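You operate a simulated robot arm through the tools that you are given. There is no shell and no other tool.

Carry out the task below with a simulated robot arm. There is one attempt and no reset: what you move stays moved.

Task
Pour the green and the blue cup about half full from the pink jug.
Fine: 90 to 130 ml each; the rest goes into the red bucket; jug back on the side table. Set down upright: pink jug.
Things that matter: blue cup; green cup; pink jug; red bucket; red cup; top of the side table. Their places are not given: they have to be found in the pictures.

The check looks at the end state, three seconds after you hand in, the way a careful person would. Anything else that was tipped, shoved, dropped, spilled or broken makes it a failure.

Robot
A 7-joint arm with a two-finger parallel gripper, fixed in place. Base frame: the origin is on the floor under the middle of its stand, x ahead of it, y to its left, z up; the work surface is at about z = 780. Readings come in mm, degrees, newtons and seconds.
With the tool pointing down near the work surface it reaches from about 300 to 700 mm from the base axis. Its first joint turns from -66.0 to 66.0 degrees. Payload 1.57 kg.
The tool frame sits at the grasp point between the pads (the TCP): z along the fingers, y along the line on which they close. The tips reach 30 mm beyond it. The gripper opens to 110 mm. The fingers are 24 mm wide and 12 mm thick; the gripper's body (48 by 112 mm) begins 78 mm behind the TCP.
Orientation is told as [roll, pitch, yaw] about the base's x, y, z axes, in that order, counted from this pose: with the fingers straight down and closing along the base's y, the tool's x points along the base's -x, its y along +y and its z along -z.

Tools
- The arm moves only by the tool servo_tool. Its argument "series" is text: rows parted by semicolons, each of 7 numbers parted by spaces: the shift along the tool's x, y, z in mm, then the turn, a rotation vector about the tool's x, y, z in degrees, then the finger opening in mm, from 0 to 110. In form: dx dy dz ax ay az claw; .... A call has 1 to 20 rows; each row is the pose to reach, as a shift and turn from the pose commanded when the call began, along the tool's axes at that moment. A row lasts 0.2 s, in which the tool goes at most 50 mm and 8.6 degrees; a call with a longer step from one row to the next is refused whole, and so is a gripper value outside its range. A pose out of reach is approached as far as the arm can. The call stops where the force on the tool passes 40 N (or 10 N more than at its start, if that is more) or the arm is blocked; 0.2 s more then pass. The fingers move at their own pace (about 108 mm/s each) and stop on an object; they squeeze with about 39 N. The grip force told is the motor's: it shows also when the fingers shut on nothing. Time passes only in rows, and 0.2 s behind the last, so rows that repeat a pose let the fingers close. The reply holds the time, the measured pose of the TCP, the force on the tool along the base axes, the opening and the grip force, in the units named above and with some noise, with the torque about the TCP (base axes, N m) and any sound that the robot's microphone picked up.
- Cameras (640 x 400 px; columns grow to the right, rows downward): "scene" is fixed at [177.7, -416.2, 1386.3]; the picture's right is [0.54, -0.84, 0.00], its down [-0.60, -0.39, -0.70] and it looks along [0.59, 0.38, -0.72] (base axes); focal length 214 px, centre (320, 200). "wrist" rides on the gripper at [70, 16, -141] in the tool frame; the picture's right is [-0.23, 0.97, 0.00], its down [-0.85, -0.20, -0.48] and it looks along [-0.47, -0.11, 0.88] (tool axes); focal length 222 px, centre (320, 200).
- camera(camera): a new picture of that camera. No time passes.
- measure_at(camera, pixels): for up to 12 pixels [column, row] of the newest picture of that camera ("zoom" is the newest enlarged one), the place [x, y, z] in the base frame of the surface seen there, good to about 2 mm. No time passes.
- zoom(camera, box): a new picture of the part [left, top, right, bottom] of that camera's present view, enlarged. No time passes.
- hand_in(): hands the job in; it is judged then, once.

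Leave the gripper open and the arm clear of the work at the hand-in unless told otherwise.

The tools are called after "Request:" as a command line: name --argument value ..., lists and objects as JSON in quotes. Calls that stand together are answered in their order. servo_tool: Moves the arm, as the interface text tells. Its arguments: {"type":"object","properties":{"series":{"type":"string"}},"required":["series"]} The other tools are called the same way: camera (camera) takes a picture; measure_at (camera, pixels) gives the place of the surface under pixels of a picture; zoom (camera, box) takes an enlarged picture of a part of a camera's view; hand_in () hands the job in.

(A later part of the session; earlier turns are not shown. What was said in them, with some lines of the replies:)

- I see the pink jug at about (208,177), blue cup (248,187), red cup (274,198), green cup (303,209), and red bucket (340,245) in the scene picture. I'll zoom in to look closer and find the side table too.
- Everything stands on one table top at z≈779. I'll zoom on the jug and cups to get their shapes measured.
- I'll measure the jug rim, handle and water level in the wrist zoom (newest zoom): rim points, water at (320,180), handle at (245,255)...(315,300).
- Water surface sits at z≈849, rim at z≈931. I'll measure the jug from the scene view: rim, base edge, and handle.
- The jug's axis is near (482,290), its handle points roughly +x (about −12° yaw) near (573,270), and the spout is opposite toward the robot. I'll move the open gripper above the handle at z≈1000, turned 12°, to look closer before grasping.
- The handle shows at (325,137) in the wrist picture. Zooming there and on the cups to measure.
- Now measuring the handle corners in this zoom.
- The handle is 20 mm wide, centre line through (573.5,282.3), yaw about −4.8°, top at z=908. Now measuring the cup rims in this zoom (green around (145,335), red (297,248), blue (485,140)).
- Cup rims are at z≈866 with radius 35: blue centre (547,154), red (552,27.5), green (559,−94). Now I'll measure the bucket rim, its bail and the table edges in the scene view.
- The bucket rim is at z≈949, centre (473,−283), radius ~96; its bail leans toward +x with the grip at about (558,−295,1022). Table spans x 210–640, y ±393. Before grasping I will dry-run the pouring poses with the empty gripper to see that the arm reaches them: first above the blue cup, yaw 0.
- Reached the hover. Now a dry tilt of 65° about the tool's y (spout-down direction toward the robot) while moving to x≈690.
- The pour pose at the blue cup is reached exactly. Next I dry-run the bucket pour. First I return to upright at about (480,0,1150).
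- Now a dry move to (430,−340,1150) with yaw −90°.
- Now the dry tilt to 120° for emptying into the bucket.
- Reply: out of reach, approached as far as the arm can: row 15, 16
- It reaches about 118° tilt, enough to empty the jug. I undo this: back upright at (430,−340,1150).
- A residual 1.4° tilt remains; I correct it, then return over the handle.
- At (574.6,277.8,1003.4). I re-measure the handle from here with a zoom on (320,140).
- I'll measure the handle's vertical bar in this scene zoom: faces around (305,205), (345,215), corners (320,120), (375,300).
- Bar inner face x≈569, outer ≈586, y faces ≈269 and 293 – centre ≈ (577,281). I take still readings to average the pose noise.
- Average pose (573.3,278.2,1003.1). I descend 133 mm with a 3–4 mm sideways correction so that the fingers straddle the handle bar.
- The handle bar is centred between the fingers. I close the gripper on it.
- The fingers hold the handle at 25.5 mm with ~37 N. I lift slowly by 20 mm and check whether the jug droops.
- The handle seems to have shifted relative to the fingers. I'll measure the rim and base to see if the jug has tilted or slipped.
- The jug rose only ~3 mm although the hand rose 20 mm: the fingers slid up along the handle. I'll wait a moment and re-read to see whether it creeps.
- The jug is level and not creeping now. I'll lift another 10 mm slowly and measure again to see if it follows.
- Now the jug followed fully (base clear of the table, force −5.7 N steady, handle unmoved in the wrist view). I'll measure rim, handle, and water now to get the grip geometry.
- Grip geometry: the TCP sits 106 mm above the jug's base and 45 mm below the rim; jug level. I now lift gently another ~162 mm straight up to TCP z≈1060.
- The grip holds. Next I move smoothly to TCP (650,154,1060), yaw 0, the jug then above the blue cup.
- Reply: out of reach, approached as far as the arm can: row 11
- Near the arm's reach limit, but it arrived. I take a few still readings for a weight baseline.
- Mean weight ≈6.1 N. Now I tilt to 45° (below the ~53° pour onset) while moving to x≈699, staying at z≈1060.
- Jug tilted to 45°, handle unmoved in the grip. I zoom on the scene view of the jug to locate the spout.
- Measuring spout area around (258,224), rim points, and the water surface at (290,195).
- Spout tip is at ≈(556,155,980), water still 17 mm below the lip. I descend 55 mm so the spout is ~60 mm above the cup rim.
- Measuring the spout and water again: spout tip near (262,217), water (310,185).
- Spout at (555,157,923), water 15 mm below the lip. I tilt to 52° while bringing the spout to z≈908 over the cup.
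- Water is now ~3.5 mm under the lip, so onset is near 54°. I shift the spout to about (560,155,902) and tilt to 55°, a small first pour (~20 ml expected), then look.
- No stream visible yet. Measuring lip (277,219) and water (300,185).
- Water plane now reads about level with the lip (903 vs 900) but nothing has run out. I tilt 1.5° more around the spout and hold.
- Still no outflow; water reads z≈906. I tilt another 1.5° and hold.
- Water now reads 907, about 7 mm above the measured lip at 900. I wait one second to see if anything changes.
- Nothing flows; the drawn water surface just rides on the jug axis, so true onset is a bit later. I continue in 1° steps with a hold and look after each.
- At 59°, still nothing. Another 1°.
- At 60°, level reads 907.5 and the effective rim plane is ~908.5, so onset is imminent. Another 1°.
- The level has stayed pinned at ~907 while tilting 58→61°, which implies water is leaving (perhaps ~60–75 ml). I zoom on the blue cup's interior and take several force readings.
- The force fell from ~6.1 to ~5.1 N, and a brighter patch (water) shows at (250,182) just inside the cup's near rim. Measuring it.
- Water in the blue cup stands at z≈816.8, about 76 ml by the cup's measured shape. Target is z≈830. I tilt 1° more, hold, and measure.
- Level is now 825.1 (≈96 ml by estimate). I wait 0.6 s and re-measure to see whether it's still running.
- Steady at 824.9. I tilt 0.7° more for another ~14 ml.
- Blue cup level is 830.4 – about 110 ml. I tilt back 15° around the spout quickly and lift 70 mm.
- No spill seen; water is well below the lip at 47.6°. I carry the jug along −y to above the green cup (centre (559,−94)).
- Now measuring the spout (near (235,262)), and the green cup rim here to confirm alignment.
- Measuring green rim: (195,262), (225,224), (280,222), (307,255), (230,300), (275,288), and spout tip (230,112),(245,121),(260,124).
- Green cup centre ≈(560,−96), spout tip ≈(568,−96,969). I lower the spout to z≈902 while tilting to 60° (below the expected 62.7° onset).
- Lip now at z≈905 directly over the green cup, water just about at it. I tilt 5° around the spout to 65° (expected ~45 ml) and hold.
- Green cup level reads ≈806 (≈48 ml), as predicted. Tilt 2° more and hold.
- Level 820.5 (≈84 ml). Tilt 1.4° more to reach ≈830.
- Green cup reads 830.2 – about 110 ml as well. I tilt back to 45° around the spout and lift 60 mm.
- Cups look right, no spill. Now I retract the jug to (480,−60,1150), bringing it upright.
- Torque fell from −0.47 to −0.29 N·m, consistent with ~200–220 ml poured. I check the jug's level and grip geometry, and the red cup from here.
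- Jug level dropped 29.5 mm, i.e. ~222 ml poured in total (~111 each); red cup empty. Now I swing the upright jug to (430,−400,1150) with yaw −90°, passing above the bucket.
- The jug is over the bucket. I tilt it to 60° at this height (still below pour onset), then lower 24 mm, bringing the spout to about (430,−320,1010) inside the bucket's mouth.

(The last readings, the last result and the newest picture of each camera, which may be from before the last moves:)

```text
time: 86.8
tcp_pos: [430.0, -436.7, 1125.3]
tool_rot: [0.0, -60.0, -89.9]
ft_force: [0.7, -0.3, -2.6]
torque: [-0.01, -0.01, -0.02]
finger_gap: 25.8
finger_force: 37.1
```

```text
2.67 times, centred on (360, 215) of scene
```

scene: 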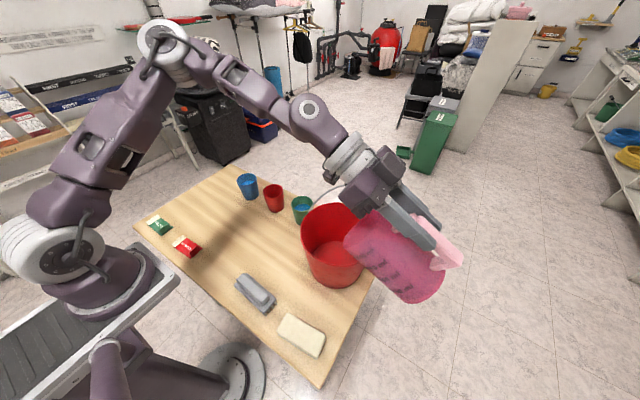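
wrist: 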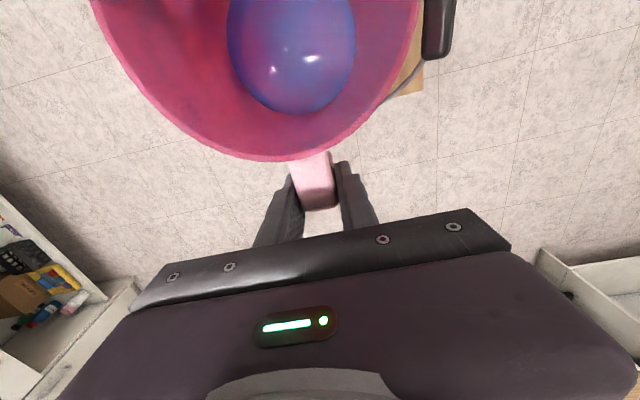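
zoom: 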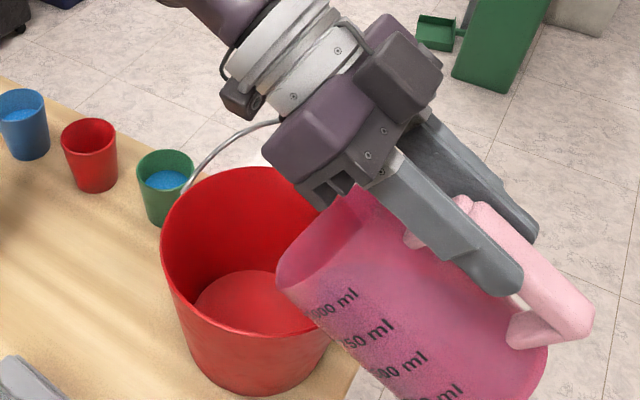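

The spout edge shows at (280,275) in the zoom. I measure it against the bucket rim.

Request:
measure_at --camera "zoom" --pixels '[[280, 270], [281, 280], [285, 290], [283, 255], [300, 240], [310, 300], [163, 230], [250, 333], [300, 328], [172, 270], [200, 305]]'

```text
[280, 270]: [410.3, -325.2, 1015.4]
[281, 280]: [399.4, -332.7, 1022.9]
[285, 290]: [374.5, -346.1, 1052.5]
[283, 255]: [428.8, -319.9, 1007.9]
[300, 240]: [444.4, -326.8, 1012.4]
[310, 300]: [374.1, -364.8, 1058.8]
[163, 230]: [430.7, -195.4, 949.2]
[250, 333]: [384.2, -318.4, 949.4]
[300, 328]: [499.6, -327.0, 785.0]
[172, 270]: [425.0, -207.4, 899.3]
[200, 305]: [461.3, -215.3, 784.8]
```

Spout tip is at (429,−320,1008), well inside the bucket's mouth. I now pour by tilting around the spout from 60° to 90°.

Request:
servo_tool --series "-2.7 0 -11.1 0 -4 0 0; -4.6 0 -22.3 0 -8 0 0; -5.3 0 -27.9 0 -10 0 0; -5.7 0 -33.6 0 -12 0 0; -6 0 -39.3 0 -14 0 0; -6.1 0 -45 0 -16 0 0; -5.9 0 -50.7 0 -18 0 0; -5.6 0 -56.4 0 -20 0 0; -5.1 0 -62 0 -22 0 0; -4.3 0 -67.7 0 -24 0 0; -3.4 0 -73.3 0 -26 0 0; -2.3 0 -78.9 0 -28 0 0; -1 0 -84.4 0 -30 0 0; -1 0 -84.4 0 -30 0 0; -1 0 -84.4 0 -30 0 0; -1 0 -84.4 0 -30 0 0"

Request:
camera --camera "scene"

Request:
zoom --camera "scene" --box '[280, 140, 440, 290]'

```text
time: 90.2
tcp_pos: [429.0, -364.1, 1168.5]
tool_rot: [175.9, -89.9, 94.0]
ft_force: [0.5, -0.2, -1.4]
torque: [0.06, 0.01, 0.0]
finger_gap: 25.8
finger_force: 36.7
```

```text
taken
```

scene: 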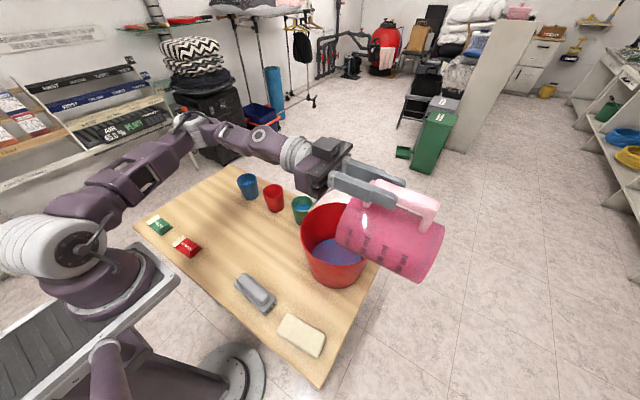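

```text
2.67 times, centred on (360, 215) of scene
```

zoom: 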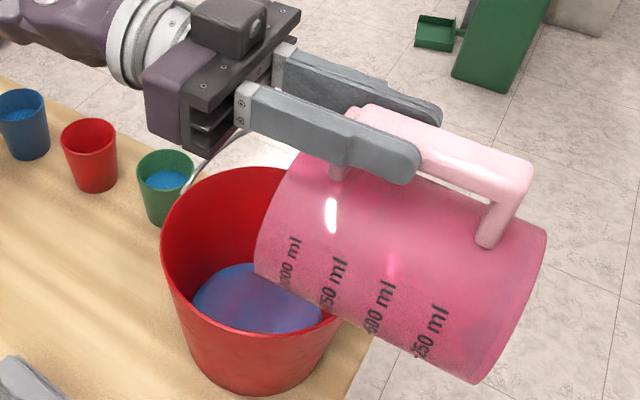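

Most of the water is in the bucket (blue in its bottom). I tilt on to 114° to drain the rest and hold a second.

Request:
servo_tool --series "-2.7 0 -11.1 0 -4 0 0; -4.6 0 -22.3 0 -8 0 0; -5.7 0 -33.6 0 -12 0 0; -6.1 0 -45 0 -16 0 0; -5.6 0 -56.4 0 -20 0 0; -4.3 0 -67.7 0 -24 0 0; -4.3 0 -67.7 0 -24 0 0; -4.3 0 -67.7 0 -24 0 0; -4.3 0 -67.7 0 -24 0 0; -4.3 0 -67.7 0 -24 0 0; -4.3 0 -67.7 0 -24 0 0; -4.3 0 -67.7 0 -24 0 0"

Request:
zoom --camera "scene" --box '[280, 120, 440, 290]'

Request:
camera --camera "wrist"

```text
time: 92.8
tcp_pos: [426.1, -293.0, 1171.9]
tool_rot: [176.3, -66.7, 91.0]
ft_force: [-0.8, 0.3, -1.5]
torque: [0.08, -0.01, -0.01]
finger_gap: 25.7
finger_force: 36.6
out of reach, approached as far as the arm can: row 6, 7, 8, 9, 10, 11, 12
```

```text
2.35 times, centred on (360, 205) of scene
```

zoom: 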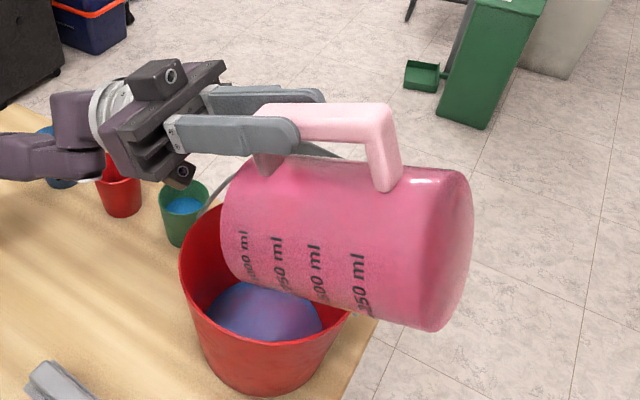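

```text
taken
```

wrist: 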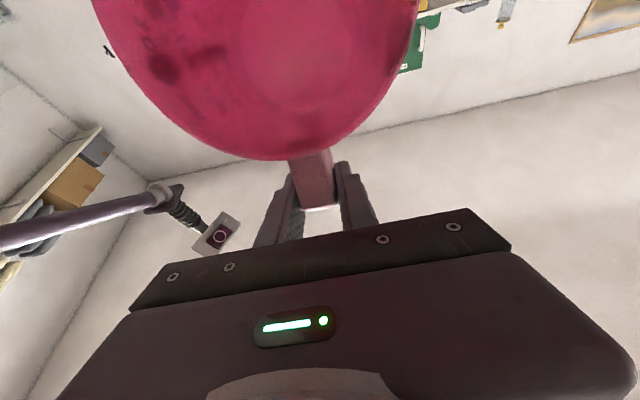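

The jug is empty (interior shows no water, force −1.5 N). I tilt back around the spout to 60°.

Request:
servo_tool --series "3.5 0 10.9 0 4 0 0; 7.7 0 21.4 0 8 0 0; 12.6 0 31.7 0 12 0 0; 18.2 0 41.6 0 16 0 0; 24.5 0 51.1 0 20 0 0; 31.5 0 60.1 0 24 0 0; 39 0 68.6 0 28 0 0; 47.2 0 76.5 0 32 0 0; 55.8 0 83.9 0 36 0 0; 65 0 90.6 0 40 0 0; 74.6 0 96.7 0 44 0 0; 84.6 0 102.1 0 48 0 0; 100.3 0 108.9 0 54 0 0; 100.3 0 108.9 0 54 0 0; 100.3 0 108.9 0 54 0 0"

Request:
zoom --camera "scene" --box '[280, 120, 440, 290]'

```text
time: 96.0
tcp_pos: [425.9, -433.2, 1126.5]
tool_rot: [0.0, -59.9, -90.0]
ft_force: [-0.1, -0.4, -1.0]
torque: [-0.01, 0.01, 0.0]
finger_gap: 25.6
finger_force: 37.0
```

```text
2.35 times, centred on (360, 205) of scene
```

zoom: 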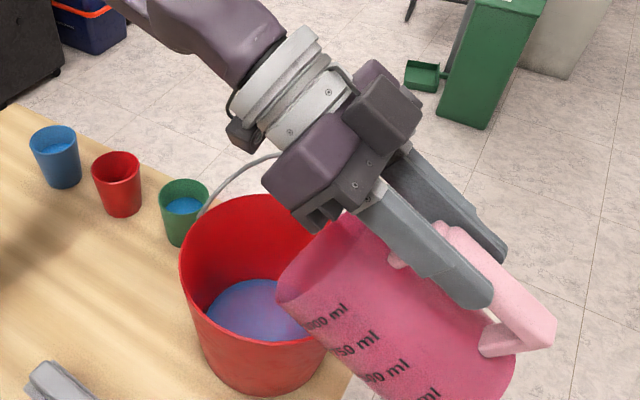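

Now lifting 24 mm and bringing the jug upright at about (430,−400,1150).

Request:
servo_tool --series "-10.4 0 -6 0 0 0 0; -20.8 0 -12 0 0 0 0; -18.9 0.3 -15.3 0 6.7 0 0; -17 0.7 -18.5 0 13.3 0 0; -15.1 1 -21.8 0 20 0 0; -13.2 1.3 -25.1 0 26.7 0 0; -11.4 1.7 -28.3 0 33.3 0 0; -9.5 2 -31.6 0 40 0 0; -7.6 2.3 -34.9 0 46.7 0 0; -5.7 2.7 -38.1 0 53.3 0 0; -3.8 3 -41.4 0 60 0 0; -3.8 3 -41.4 0 60 0 0; -3.8 3 -41.4 0 60 0 0"

Request:
camera --camera "wrist"

```text
time: 98.8
tcp_pos: [429.6, -400.1, 1149.9]
tool_rot: [0.0, 0.0, -89.9]
ft_force: [-0.2, -0.2, -1.1]
torque: [-0.1, 0.01, 0.03]
finger_gap: 25.4
finger_force: 36.5
```

```text
taken
```

wrist: 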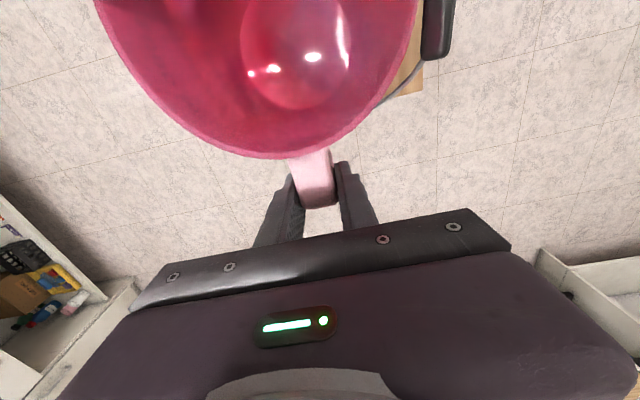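

Upright and empty. I swing back to (480,−60,1150), yaw 0.

Request:
servo_tool --series "10.2 1.5 0 0 0 -2.7 0; 27.2 4 0 0 0 -7.2 0; 51 7.6 0 0 0 -13.5 0; 74.8 11.1 0 0 0 -19.8 0; 102 15.1 0 0 0 -27 0; 129.2 19.2 0 0 0 -34.2 0; 156.4 23.2 0 0 0 -41.4 0; 183.6 27.2 0 0 0 -48.6 0; 210.8 31.2 0 0 0 -55.8 0; 238 35.3 0 0 0 -63 0; 265.2 39.3 0 0 0 -70.2 0; 289 42.8 0 0 0 -76.5 0; 309.4 45.9 0 0 0 -81.9 0; 326.4 48.4 0 0 0 -86.4 0; 336.6 49.9 0 0 0 -89.1 0; 340 50.4 0 0 0 -90 0; 340 50.4 0 0 0 -90 0"

Request:
camera --camera "wrist"

```text
time: 102.4
tcp_pos: [478.7, -59.4, 1149.3]
tool_rot: [0.0, 0.1, 0.0]
ft_force: [-0.4, 0.4, -1.6]
torque: [0.0, -0.1, -0.03]
finger_gap: 25.4
finger_force: 36.9
```

```text
taken
```

wrist: 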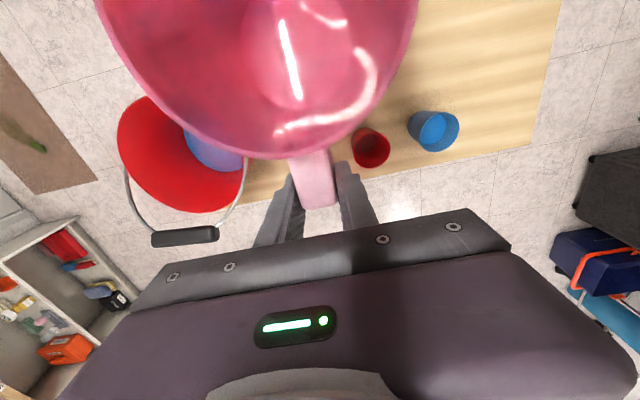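

I measure the jug rim, handle top and inner floor here to know how far its base is below the TCP.

Request:
measure_at --camera "wrist" --pixels '[[262, 157], [200, 143], [350, 138], [400, 70], [315, 175], [315, 195], [260, 60], [320, 70], [130, 60]]'

Request:
zoom --camera "scene" --box '[170, 90, 300, 220]'

```text
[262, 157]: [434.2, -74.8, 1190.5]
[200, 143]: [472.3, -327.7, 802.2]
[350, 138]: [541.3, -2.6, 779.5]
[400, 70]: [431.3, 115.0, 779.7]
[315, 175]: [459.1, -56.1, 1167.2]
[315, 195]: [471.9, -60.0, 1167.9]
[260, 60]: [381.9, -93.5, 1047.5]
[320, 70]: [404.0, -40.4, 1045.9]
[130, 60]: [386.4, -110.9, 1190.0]
```

```text
3.08 times, centred on (235, 155) of scene
```

zoom: 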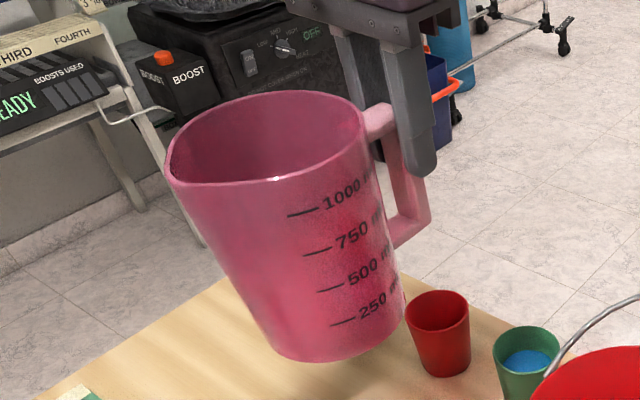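

The jug is level; its base is ~111 mm below the TCP. I carry it back to above its original place: TCP (578,283,1060), yaw −4.8°.

Request:
servo_tool --series "-3 10.3 2.7 0 0 0.1 0; -8.9 30.9 8.1 0 0 0.4 0; -16.8 58.3 15.3 0 0 0.8 0; -24.8 85.8 22.5 0 0 1.2 0; -32.7 113.2 29.7 0 0 1.6 0; -40.6 140.6 36.9 0 0 2 0; -48.5 168.1 44.1 0 0 2.4 0; -56.4 195.5 51.3 0 0 2.7 0; -64.4 223 58.5 0 0 3.1 0; -72.3 250.4 65.7 0 0 3.5 0; -80.2 277.8 72.9 0 0 3.9 0; -87.1 301.8 79.2 0 0 4.2 0; -93.1 322.4 84.6 0 0 4.5 0; -97 336.1 88.2 0 0 4.7 0; -99 343 90 0 0 4.8 0; -99 343 90 0 0 4.8 0"

Request:
servo_tool --series "0 0 0 0 0 0 0"

Request:
camera --camera "scene"

Request:
camera --camera "wrist"

```text
time: 105.8
tcp_pos: [579.7, 283.6, 1059.8]
tool_rot: [-0.1, 0.1, -4.8]
ft_force: [-1.0, 0.0, -1.2]
torque: [-0.05, -0.1, 0.02]
finger_gap: 25.7
finger_force: 36.8
```

```text
time: 106.2
tcp_pos: [577.9, 283.0, 1059.9]
tool_rot: [-0.1, 0.0, -4.8]
ft_force: [0.5, -0.2, -1.5]
torque: [-0.03, -0.14, 0.02]
finger_gap: 25.7
finger_force: 36.9
```

```text
taken
```

scene: 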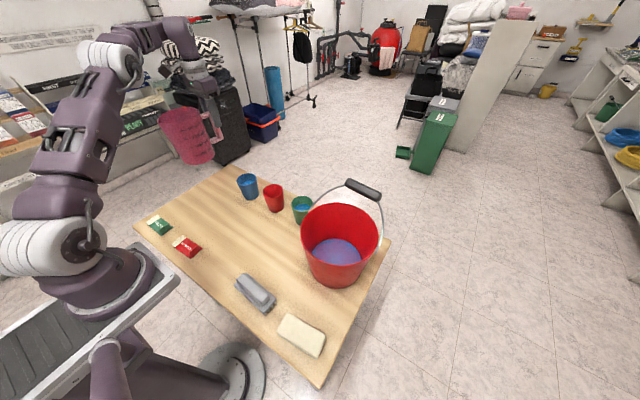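

```text
taken
```

wrist: 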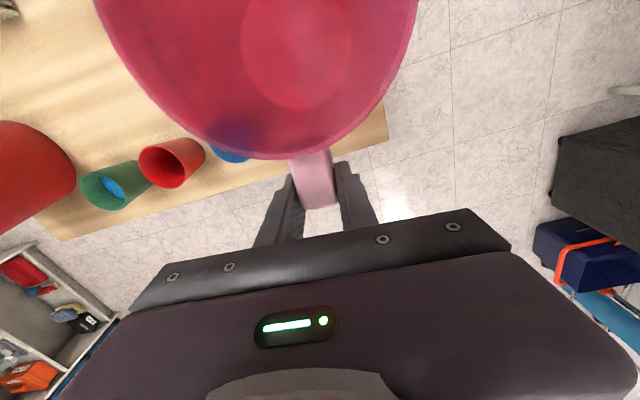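

Positions look right. I descend 158 mm, leaving the base about 10 mm above the table.

Request:
servo_tool --series "0 0 4 0 0 0 0; 0 0 14 0 0 0 0; 0 0 30 0 0 0 0; 0 0 48 0 0 0 0; 0 0 66 0 0 0 0; 0 0 84 0 0 0 0; 0 0 102 0 0 0 0; 0 0 120 0 0 0 0; 0 0 136 0 0 0 0; 0 0 148 0 0 0 0; 0 0 155 0 0 0 0; 0 0 158 0 0 0 0; 0 0 158 0 0 0 0"

Request:
zoom --camera "scene" --box '[170, 110, 290, 210]'

Request:
camera --camera "wrist"

```text
time: 109.0
tcp_pos: [579.5, 281.8, 900.8]
tool_rot: [0.1, 0.0, -4.9]
ft_force: [-0.1, -0.6, -1.3]
torque: [-0.01, -0.11, 0.01]
finger_gap: 25.6
finger_force: 37.1
```

```text
4.00 times, centred on (230, 160) of scene
```

zoom: 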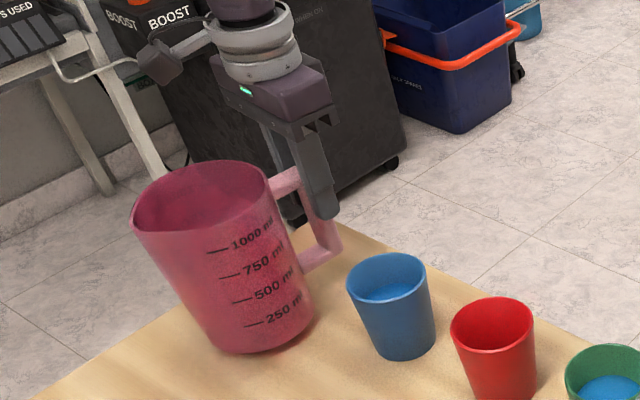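

```text
taken
```

wrist: 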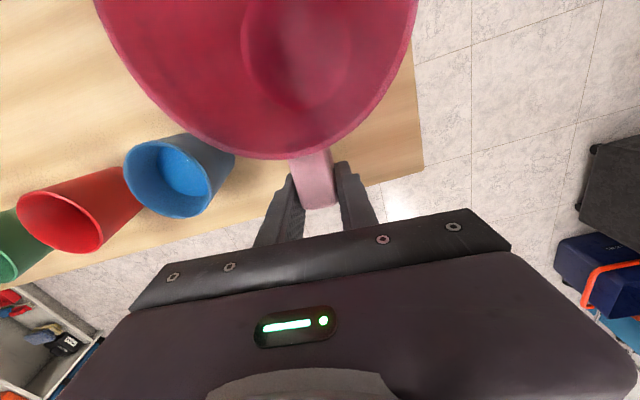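

Measuring rim height now to see the remaining gap (resting rim was ≈930.5).

Request:
measure_at --camera "wrist" --pixels '[[262, 157], [225, 150], [325, 150], [412, 40], [130, 60], [315, 190]]'

```text
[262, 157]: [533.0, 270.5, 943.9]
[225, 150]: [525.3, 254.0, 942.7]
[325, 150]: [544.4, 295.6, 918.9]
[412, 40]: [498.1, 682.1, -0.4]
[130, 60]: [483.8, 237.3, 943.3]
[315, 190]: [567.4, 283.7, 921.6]
```

The gap is about 12–13 mm. I lower slowly by 14 mm; touching down will show in the force.

Request:
servo_tool --series "0 0 3 0 0 0 0; 0 0 6 0 0 0 0; 0 0 8 0 0 0 0; 0 0 9.5 0 0 0 0; 0 0 10.5 0 0 0 0; 0 0 11.5 0 0 0 0; 0 0 12.3 0 0 0 0; 0 0 13 0 0 0 0; 0 0 13 0 0 0 0"

Request:
camera --camera "wrist"

Request:
measure_at --camera "wrist" --pixels '[[262, 157], [225, 150], [130, 60], [315, 190]]'

Request:
zoom --camera "scene" --box '[170, 110, 290, 210]'

```text
time: 111.0
tcp_pos: [577.9, 284.4, 888.6]
tool_rot: [0.0, 0.0, -4.8]
ft_force: [-0.9, 0.1, -2.2]
torque: [0.0, -0.12, -0.02]
finger_gap: 25.5
finger_force: 36.9
```

```text
taken
```

wrist: 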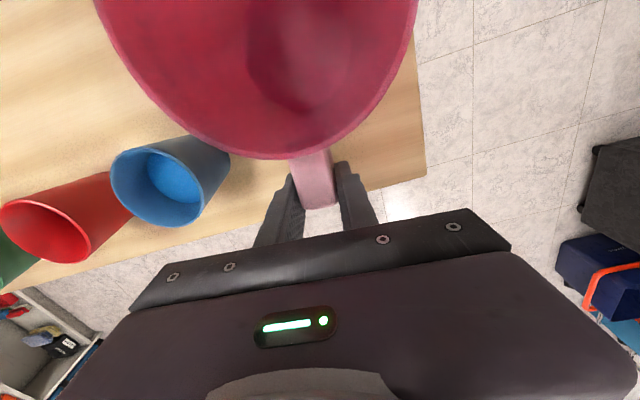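

```text
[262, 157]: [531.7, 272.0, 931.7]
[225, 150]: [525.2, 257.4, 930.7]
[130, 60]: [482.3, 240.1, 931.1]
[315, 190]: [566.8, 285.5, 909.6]
```

```text
4.00 times, centred on (230, 160) of scene
```

zoom: 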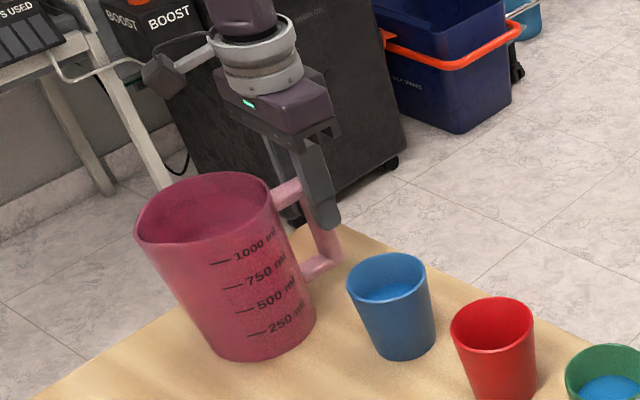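

Rim at 931.2, nearly down; weight still on the hand. Lower another 2 mm in half-millimetre steps.

Request:
servo_tool --series "0 0 0.5 0 0 0 0; 0 0 1 0 0 0 0; 0 0 1.5 0 0 0 0; 0 0 1.5 0 0 0 0"

Request:
servo_tool --series "0 0 0.3 0 0 0 0"

Request:
servo_tool --series "0 0 0.3 0 0 0 0"

```text
time: 112.0
tcp_pos: [579.5, 283.8, 887.9]
tool_rot: [-0.1, 0.0, -4.8]
ft_force: [-2.2, -2.0, 15.2]
torque: [0.0, 1.01, 0.09]
finger_gap: 25.6
finger_force: 36.7
```

```text
time: 112.4
tcp_pos: [579.3, 284.4, 886.9]
tool_rot: [0.2, -0.1, -4.8]
ft_force: [0.3, 1.7, 17.9]
torque: [0.1, 0.89, 0.0]
finger_gap: 25.3
finger_force: 36.5
```

```text
time: 112.8
tcp_pos: [580.0, 284.4, 887.1]
tool_rot: [0.1, -0.2, -4.9]
ft_force: [3.1, 3.1, 21.2]
torque: [0.22, 0.75, -0.1]
finger_gap: 25.6
finger_force: 37.1
```

The base is on the table (force +15–21 N). I relieve the pressure by raising ~1.2 mm before releasing.

Request:
servo_tool --series "0 0 -0.6 0 0 0 0; 0 0 -1.2 0 0 0 0; 0 0 -1.2 0 0 0 0"

Request:
servo_tool --series "0 0 0 0 0 0 0"

```text
time: 113.6
tcp_pos: [577.8, 283.0, 886.4]
tool_rot: [-0.3, 0.0, -4.7]
ft_force: [0.3, -1.2, -1.3]
torque: [0.0, -0.09, 0.01]
finger_gap: 25.5
finger_force: 36.6
```

```text
time: 114.0
tcp_pos: [578.6, 283.1, 888.1]
tool_rot: [0.0, 0.0, -4.8]
ft_force: [-0.1, 0.5, -0.7]
torque: [0.01, -0.11, 0.0]
finger_gap: 25.8
finger_force: 36.9
```

Nearly zero load, within a fraction of a millimetre of the table. I lower 0.4 mm and open the fingers to 60 mm.

Request:
servo_tool --series "0 0 0.4 0 0 0 0; 0 0 0.4 0 0 0 24; 0 0 0.4 0 0 0 28; 0 0 0.4 0 0 0 40; 0 0 0.4 0 0 0 60; 0 0 0.4 0 0 0 60"

Request:
camera --camera "wrist"

Request:
zoom --camera "scene" --box '[170, 110, 290, 210]'

```text
time: 115.4
tcp_pos: [578.0, 283.2, 886.4]
tool_rot: [-0.1, 0.0, -4.9]
ft_force: [0.4, -0.6, -0.1]
torque: [-0.01, -0.03, 0.05]
finger_gap: 60.0
finger_force: 0.1
```

```text
taken
```

wrist: 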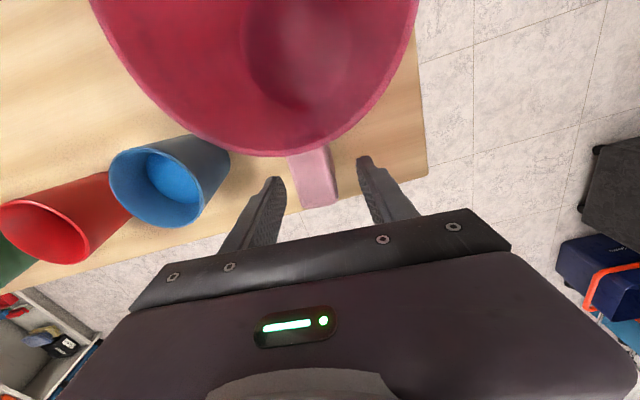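

```text
4.00 times, centred on (230, 160) of scene
```

zoom: 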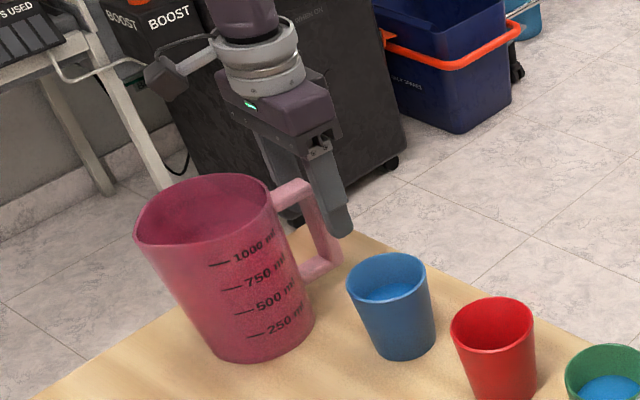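

The jug stands free and the fingers are open around the handle. I raise the hand straight up 200 mm, opening the gripper once above the handle.

Request:
servo_tool --series "0 0 -6 0 0 0 60; 0 0 -20 0 0 0 60; 0 0 -45 0 0 0 60; 0 0 -75 0 0 0 60; 0 0 -105 0 0 0 60; 0 0 -135 0 0 0 80; 0 0 -165 0 0 0 110; 0 0 -190 0 0 0 110; 0 0 -200 0 0 0 110; 0 0 -200 0 0 0 110"

Request:
camera --camera "wrist"

Request:
camera --camera "scene"

```text
time: 117.6
tcp_pos: [577.4, 282.1, 1087.0]
tool_rot: [-0.1, 0.0, -4.8]
ft_force: [-1.0, 0.1, -0.3]
torque: [0.0, 0.01, 0.0]
finger_gap: 110.0
finger_force: 0.1
```

```text
taken
```

wrist: 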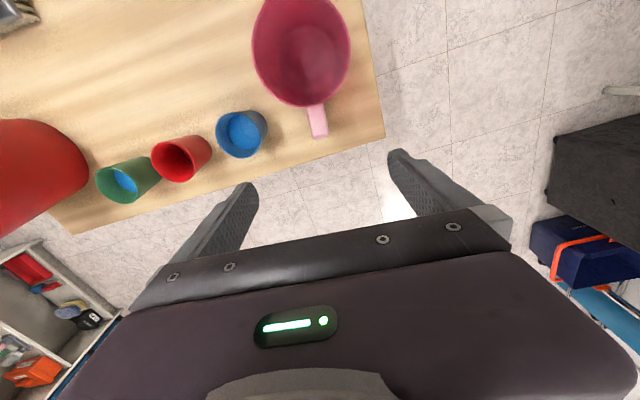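

```text
taken
```

scene: 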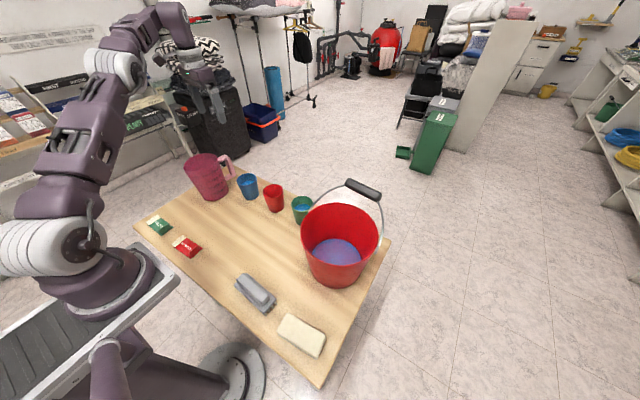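

Everything is standing. I check the cup levels from above and look for spills with zooms.

Request:
zoom --camera "wrist" --box '[80, 90, 290, 220]'

Request:
measure_at --camera "wrist" --pixels '[[240, 128], [235, 135], [248, 125], [122, 178], [118, 175], [128, 182], [172, 152], [305, 50], [315, 40], [225, 128], [262, 120], [240, 152]]'

Request:
zoom --camera "scene" --box '[130, 140, 400, 310]'

```text
3.05 times, centred on (185, 155) of wrist
```

zoom: 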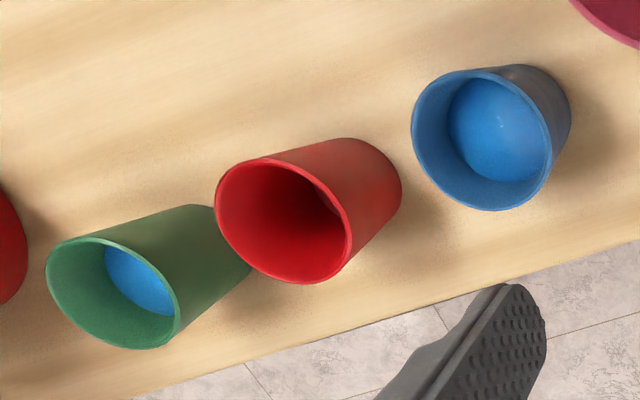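

```text
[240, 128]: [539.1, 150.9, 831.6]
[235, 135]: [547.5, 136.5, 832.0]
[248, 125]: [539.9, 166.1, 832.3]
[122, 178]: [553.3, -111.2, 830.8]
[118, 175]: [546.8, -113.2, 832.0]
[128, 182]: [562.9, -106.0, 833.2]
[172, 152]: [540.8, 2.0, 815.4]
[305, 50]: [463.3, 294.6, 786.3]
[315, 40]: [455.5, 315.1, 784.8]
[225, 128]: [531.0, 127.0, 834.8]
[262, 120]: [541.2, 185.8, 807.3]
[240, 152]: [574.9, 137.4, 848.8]
```

```text
2.35 times, centred on (265, 225) of scene
```

zoom: 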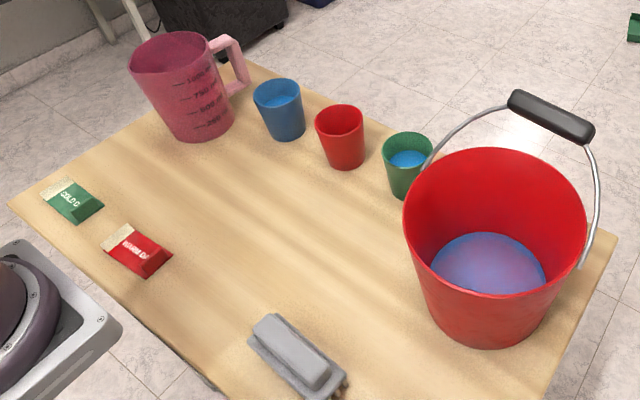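

Both cups read ≈831–832, red cup empty, table dry, bucket holds the rest, jug upright and empty. I move the open hand up and back, clear of the work.

Request:
servo_tool --series "0 0 -30 0 0 0 110; 0 0 -60 0 0 0 110; 28 -25 -80 0 0 0 110; 56 -50 -100 0 0 0 110; 84 -75 -120 0 0 0 110; 112 -100 -140 0 0 0 110; 140 -124 -155 0 0 0 110; 165 -146 -163 0 0 0 110; 165 -146 -163 0 0 0 110"

Request:
camera --camera "scene"

```text
time: 119.6
tcp_pos: [403.3, 150.6, 1249.0]
tool_rot: [0.0, 0.0, -4.8]
ft_force: [-0.2, 0.6, 0.0]
torque: [-0.03, 0.02, 0.02]
finger_gap: 110.0
finger_force: 0.0
out of reach, approached as far as the arm can: row 1, 2
```

```text
taken
```

scene: 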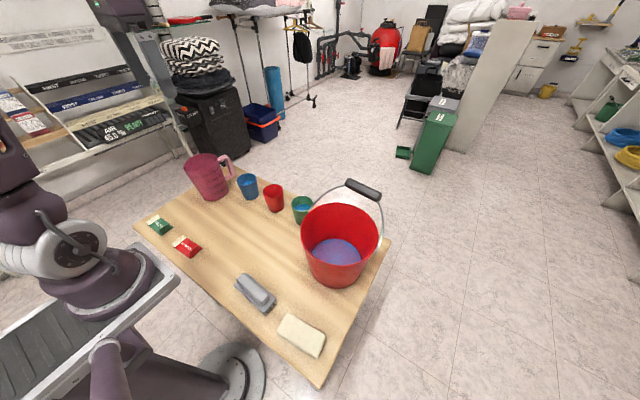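

The arm is clear, the gripper is open, the jug is upright in its old place on the table, both cups are about half full, and the rest is in the bucket. I hand in the job.

Request:
hand_in

```text
The job is handed in.
```

The job is handed in. Both the blue and green cups are about half full, the rest of the water is in the red bucket, and the pink jug is empty and upright in its original place.

- **Fill levels:** I estimate about 110 ml in each cup from the measured water levels. The drop in the jug agrees, at roughly 222 ml for the two pours together.
- **Side table:** I saw only one table, where the jug and cups stood from the start, so I took it as the side table and put the jug back there.
- **Other things:** The last pictures show the table dry and the red cup empty. Nothing appears tipped or moved.
- **First lift:** The fingers slid about 17 mm up the handle. The jug stayed level and nothing spilled.
- **Arm:** It is clear of the work, with the gripper open.
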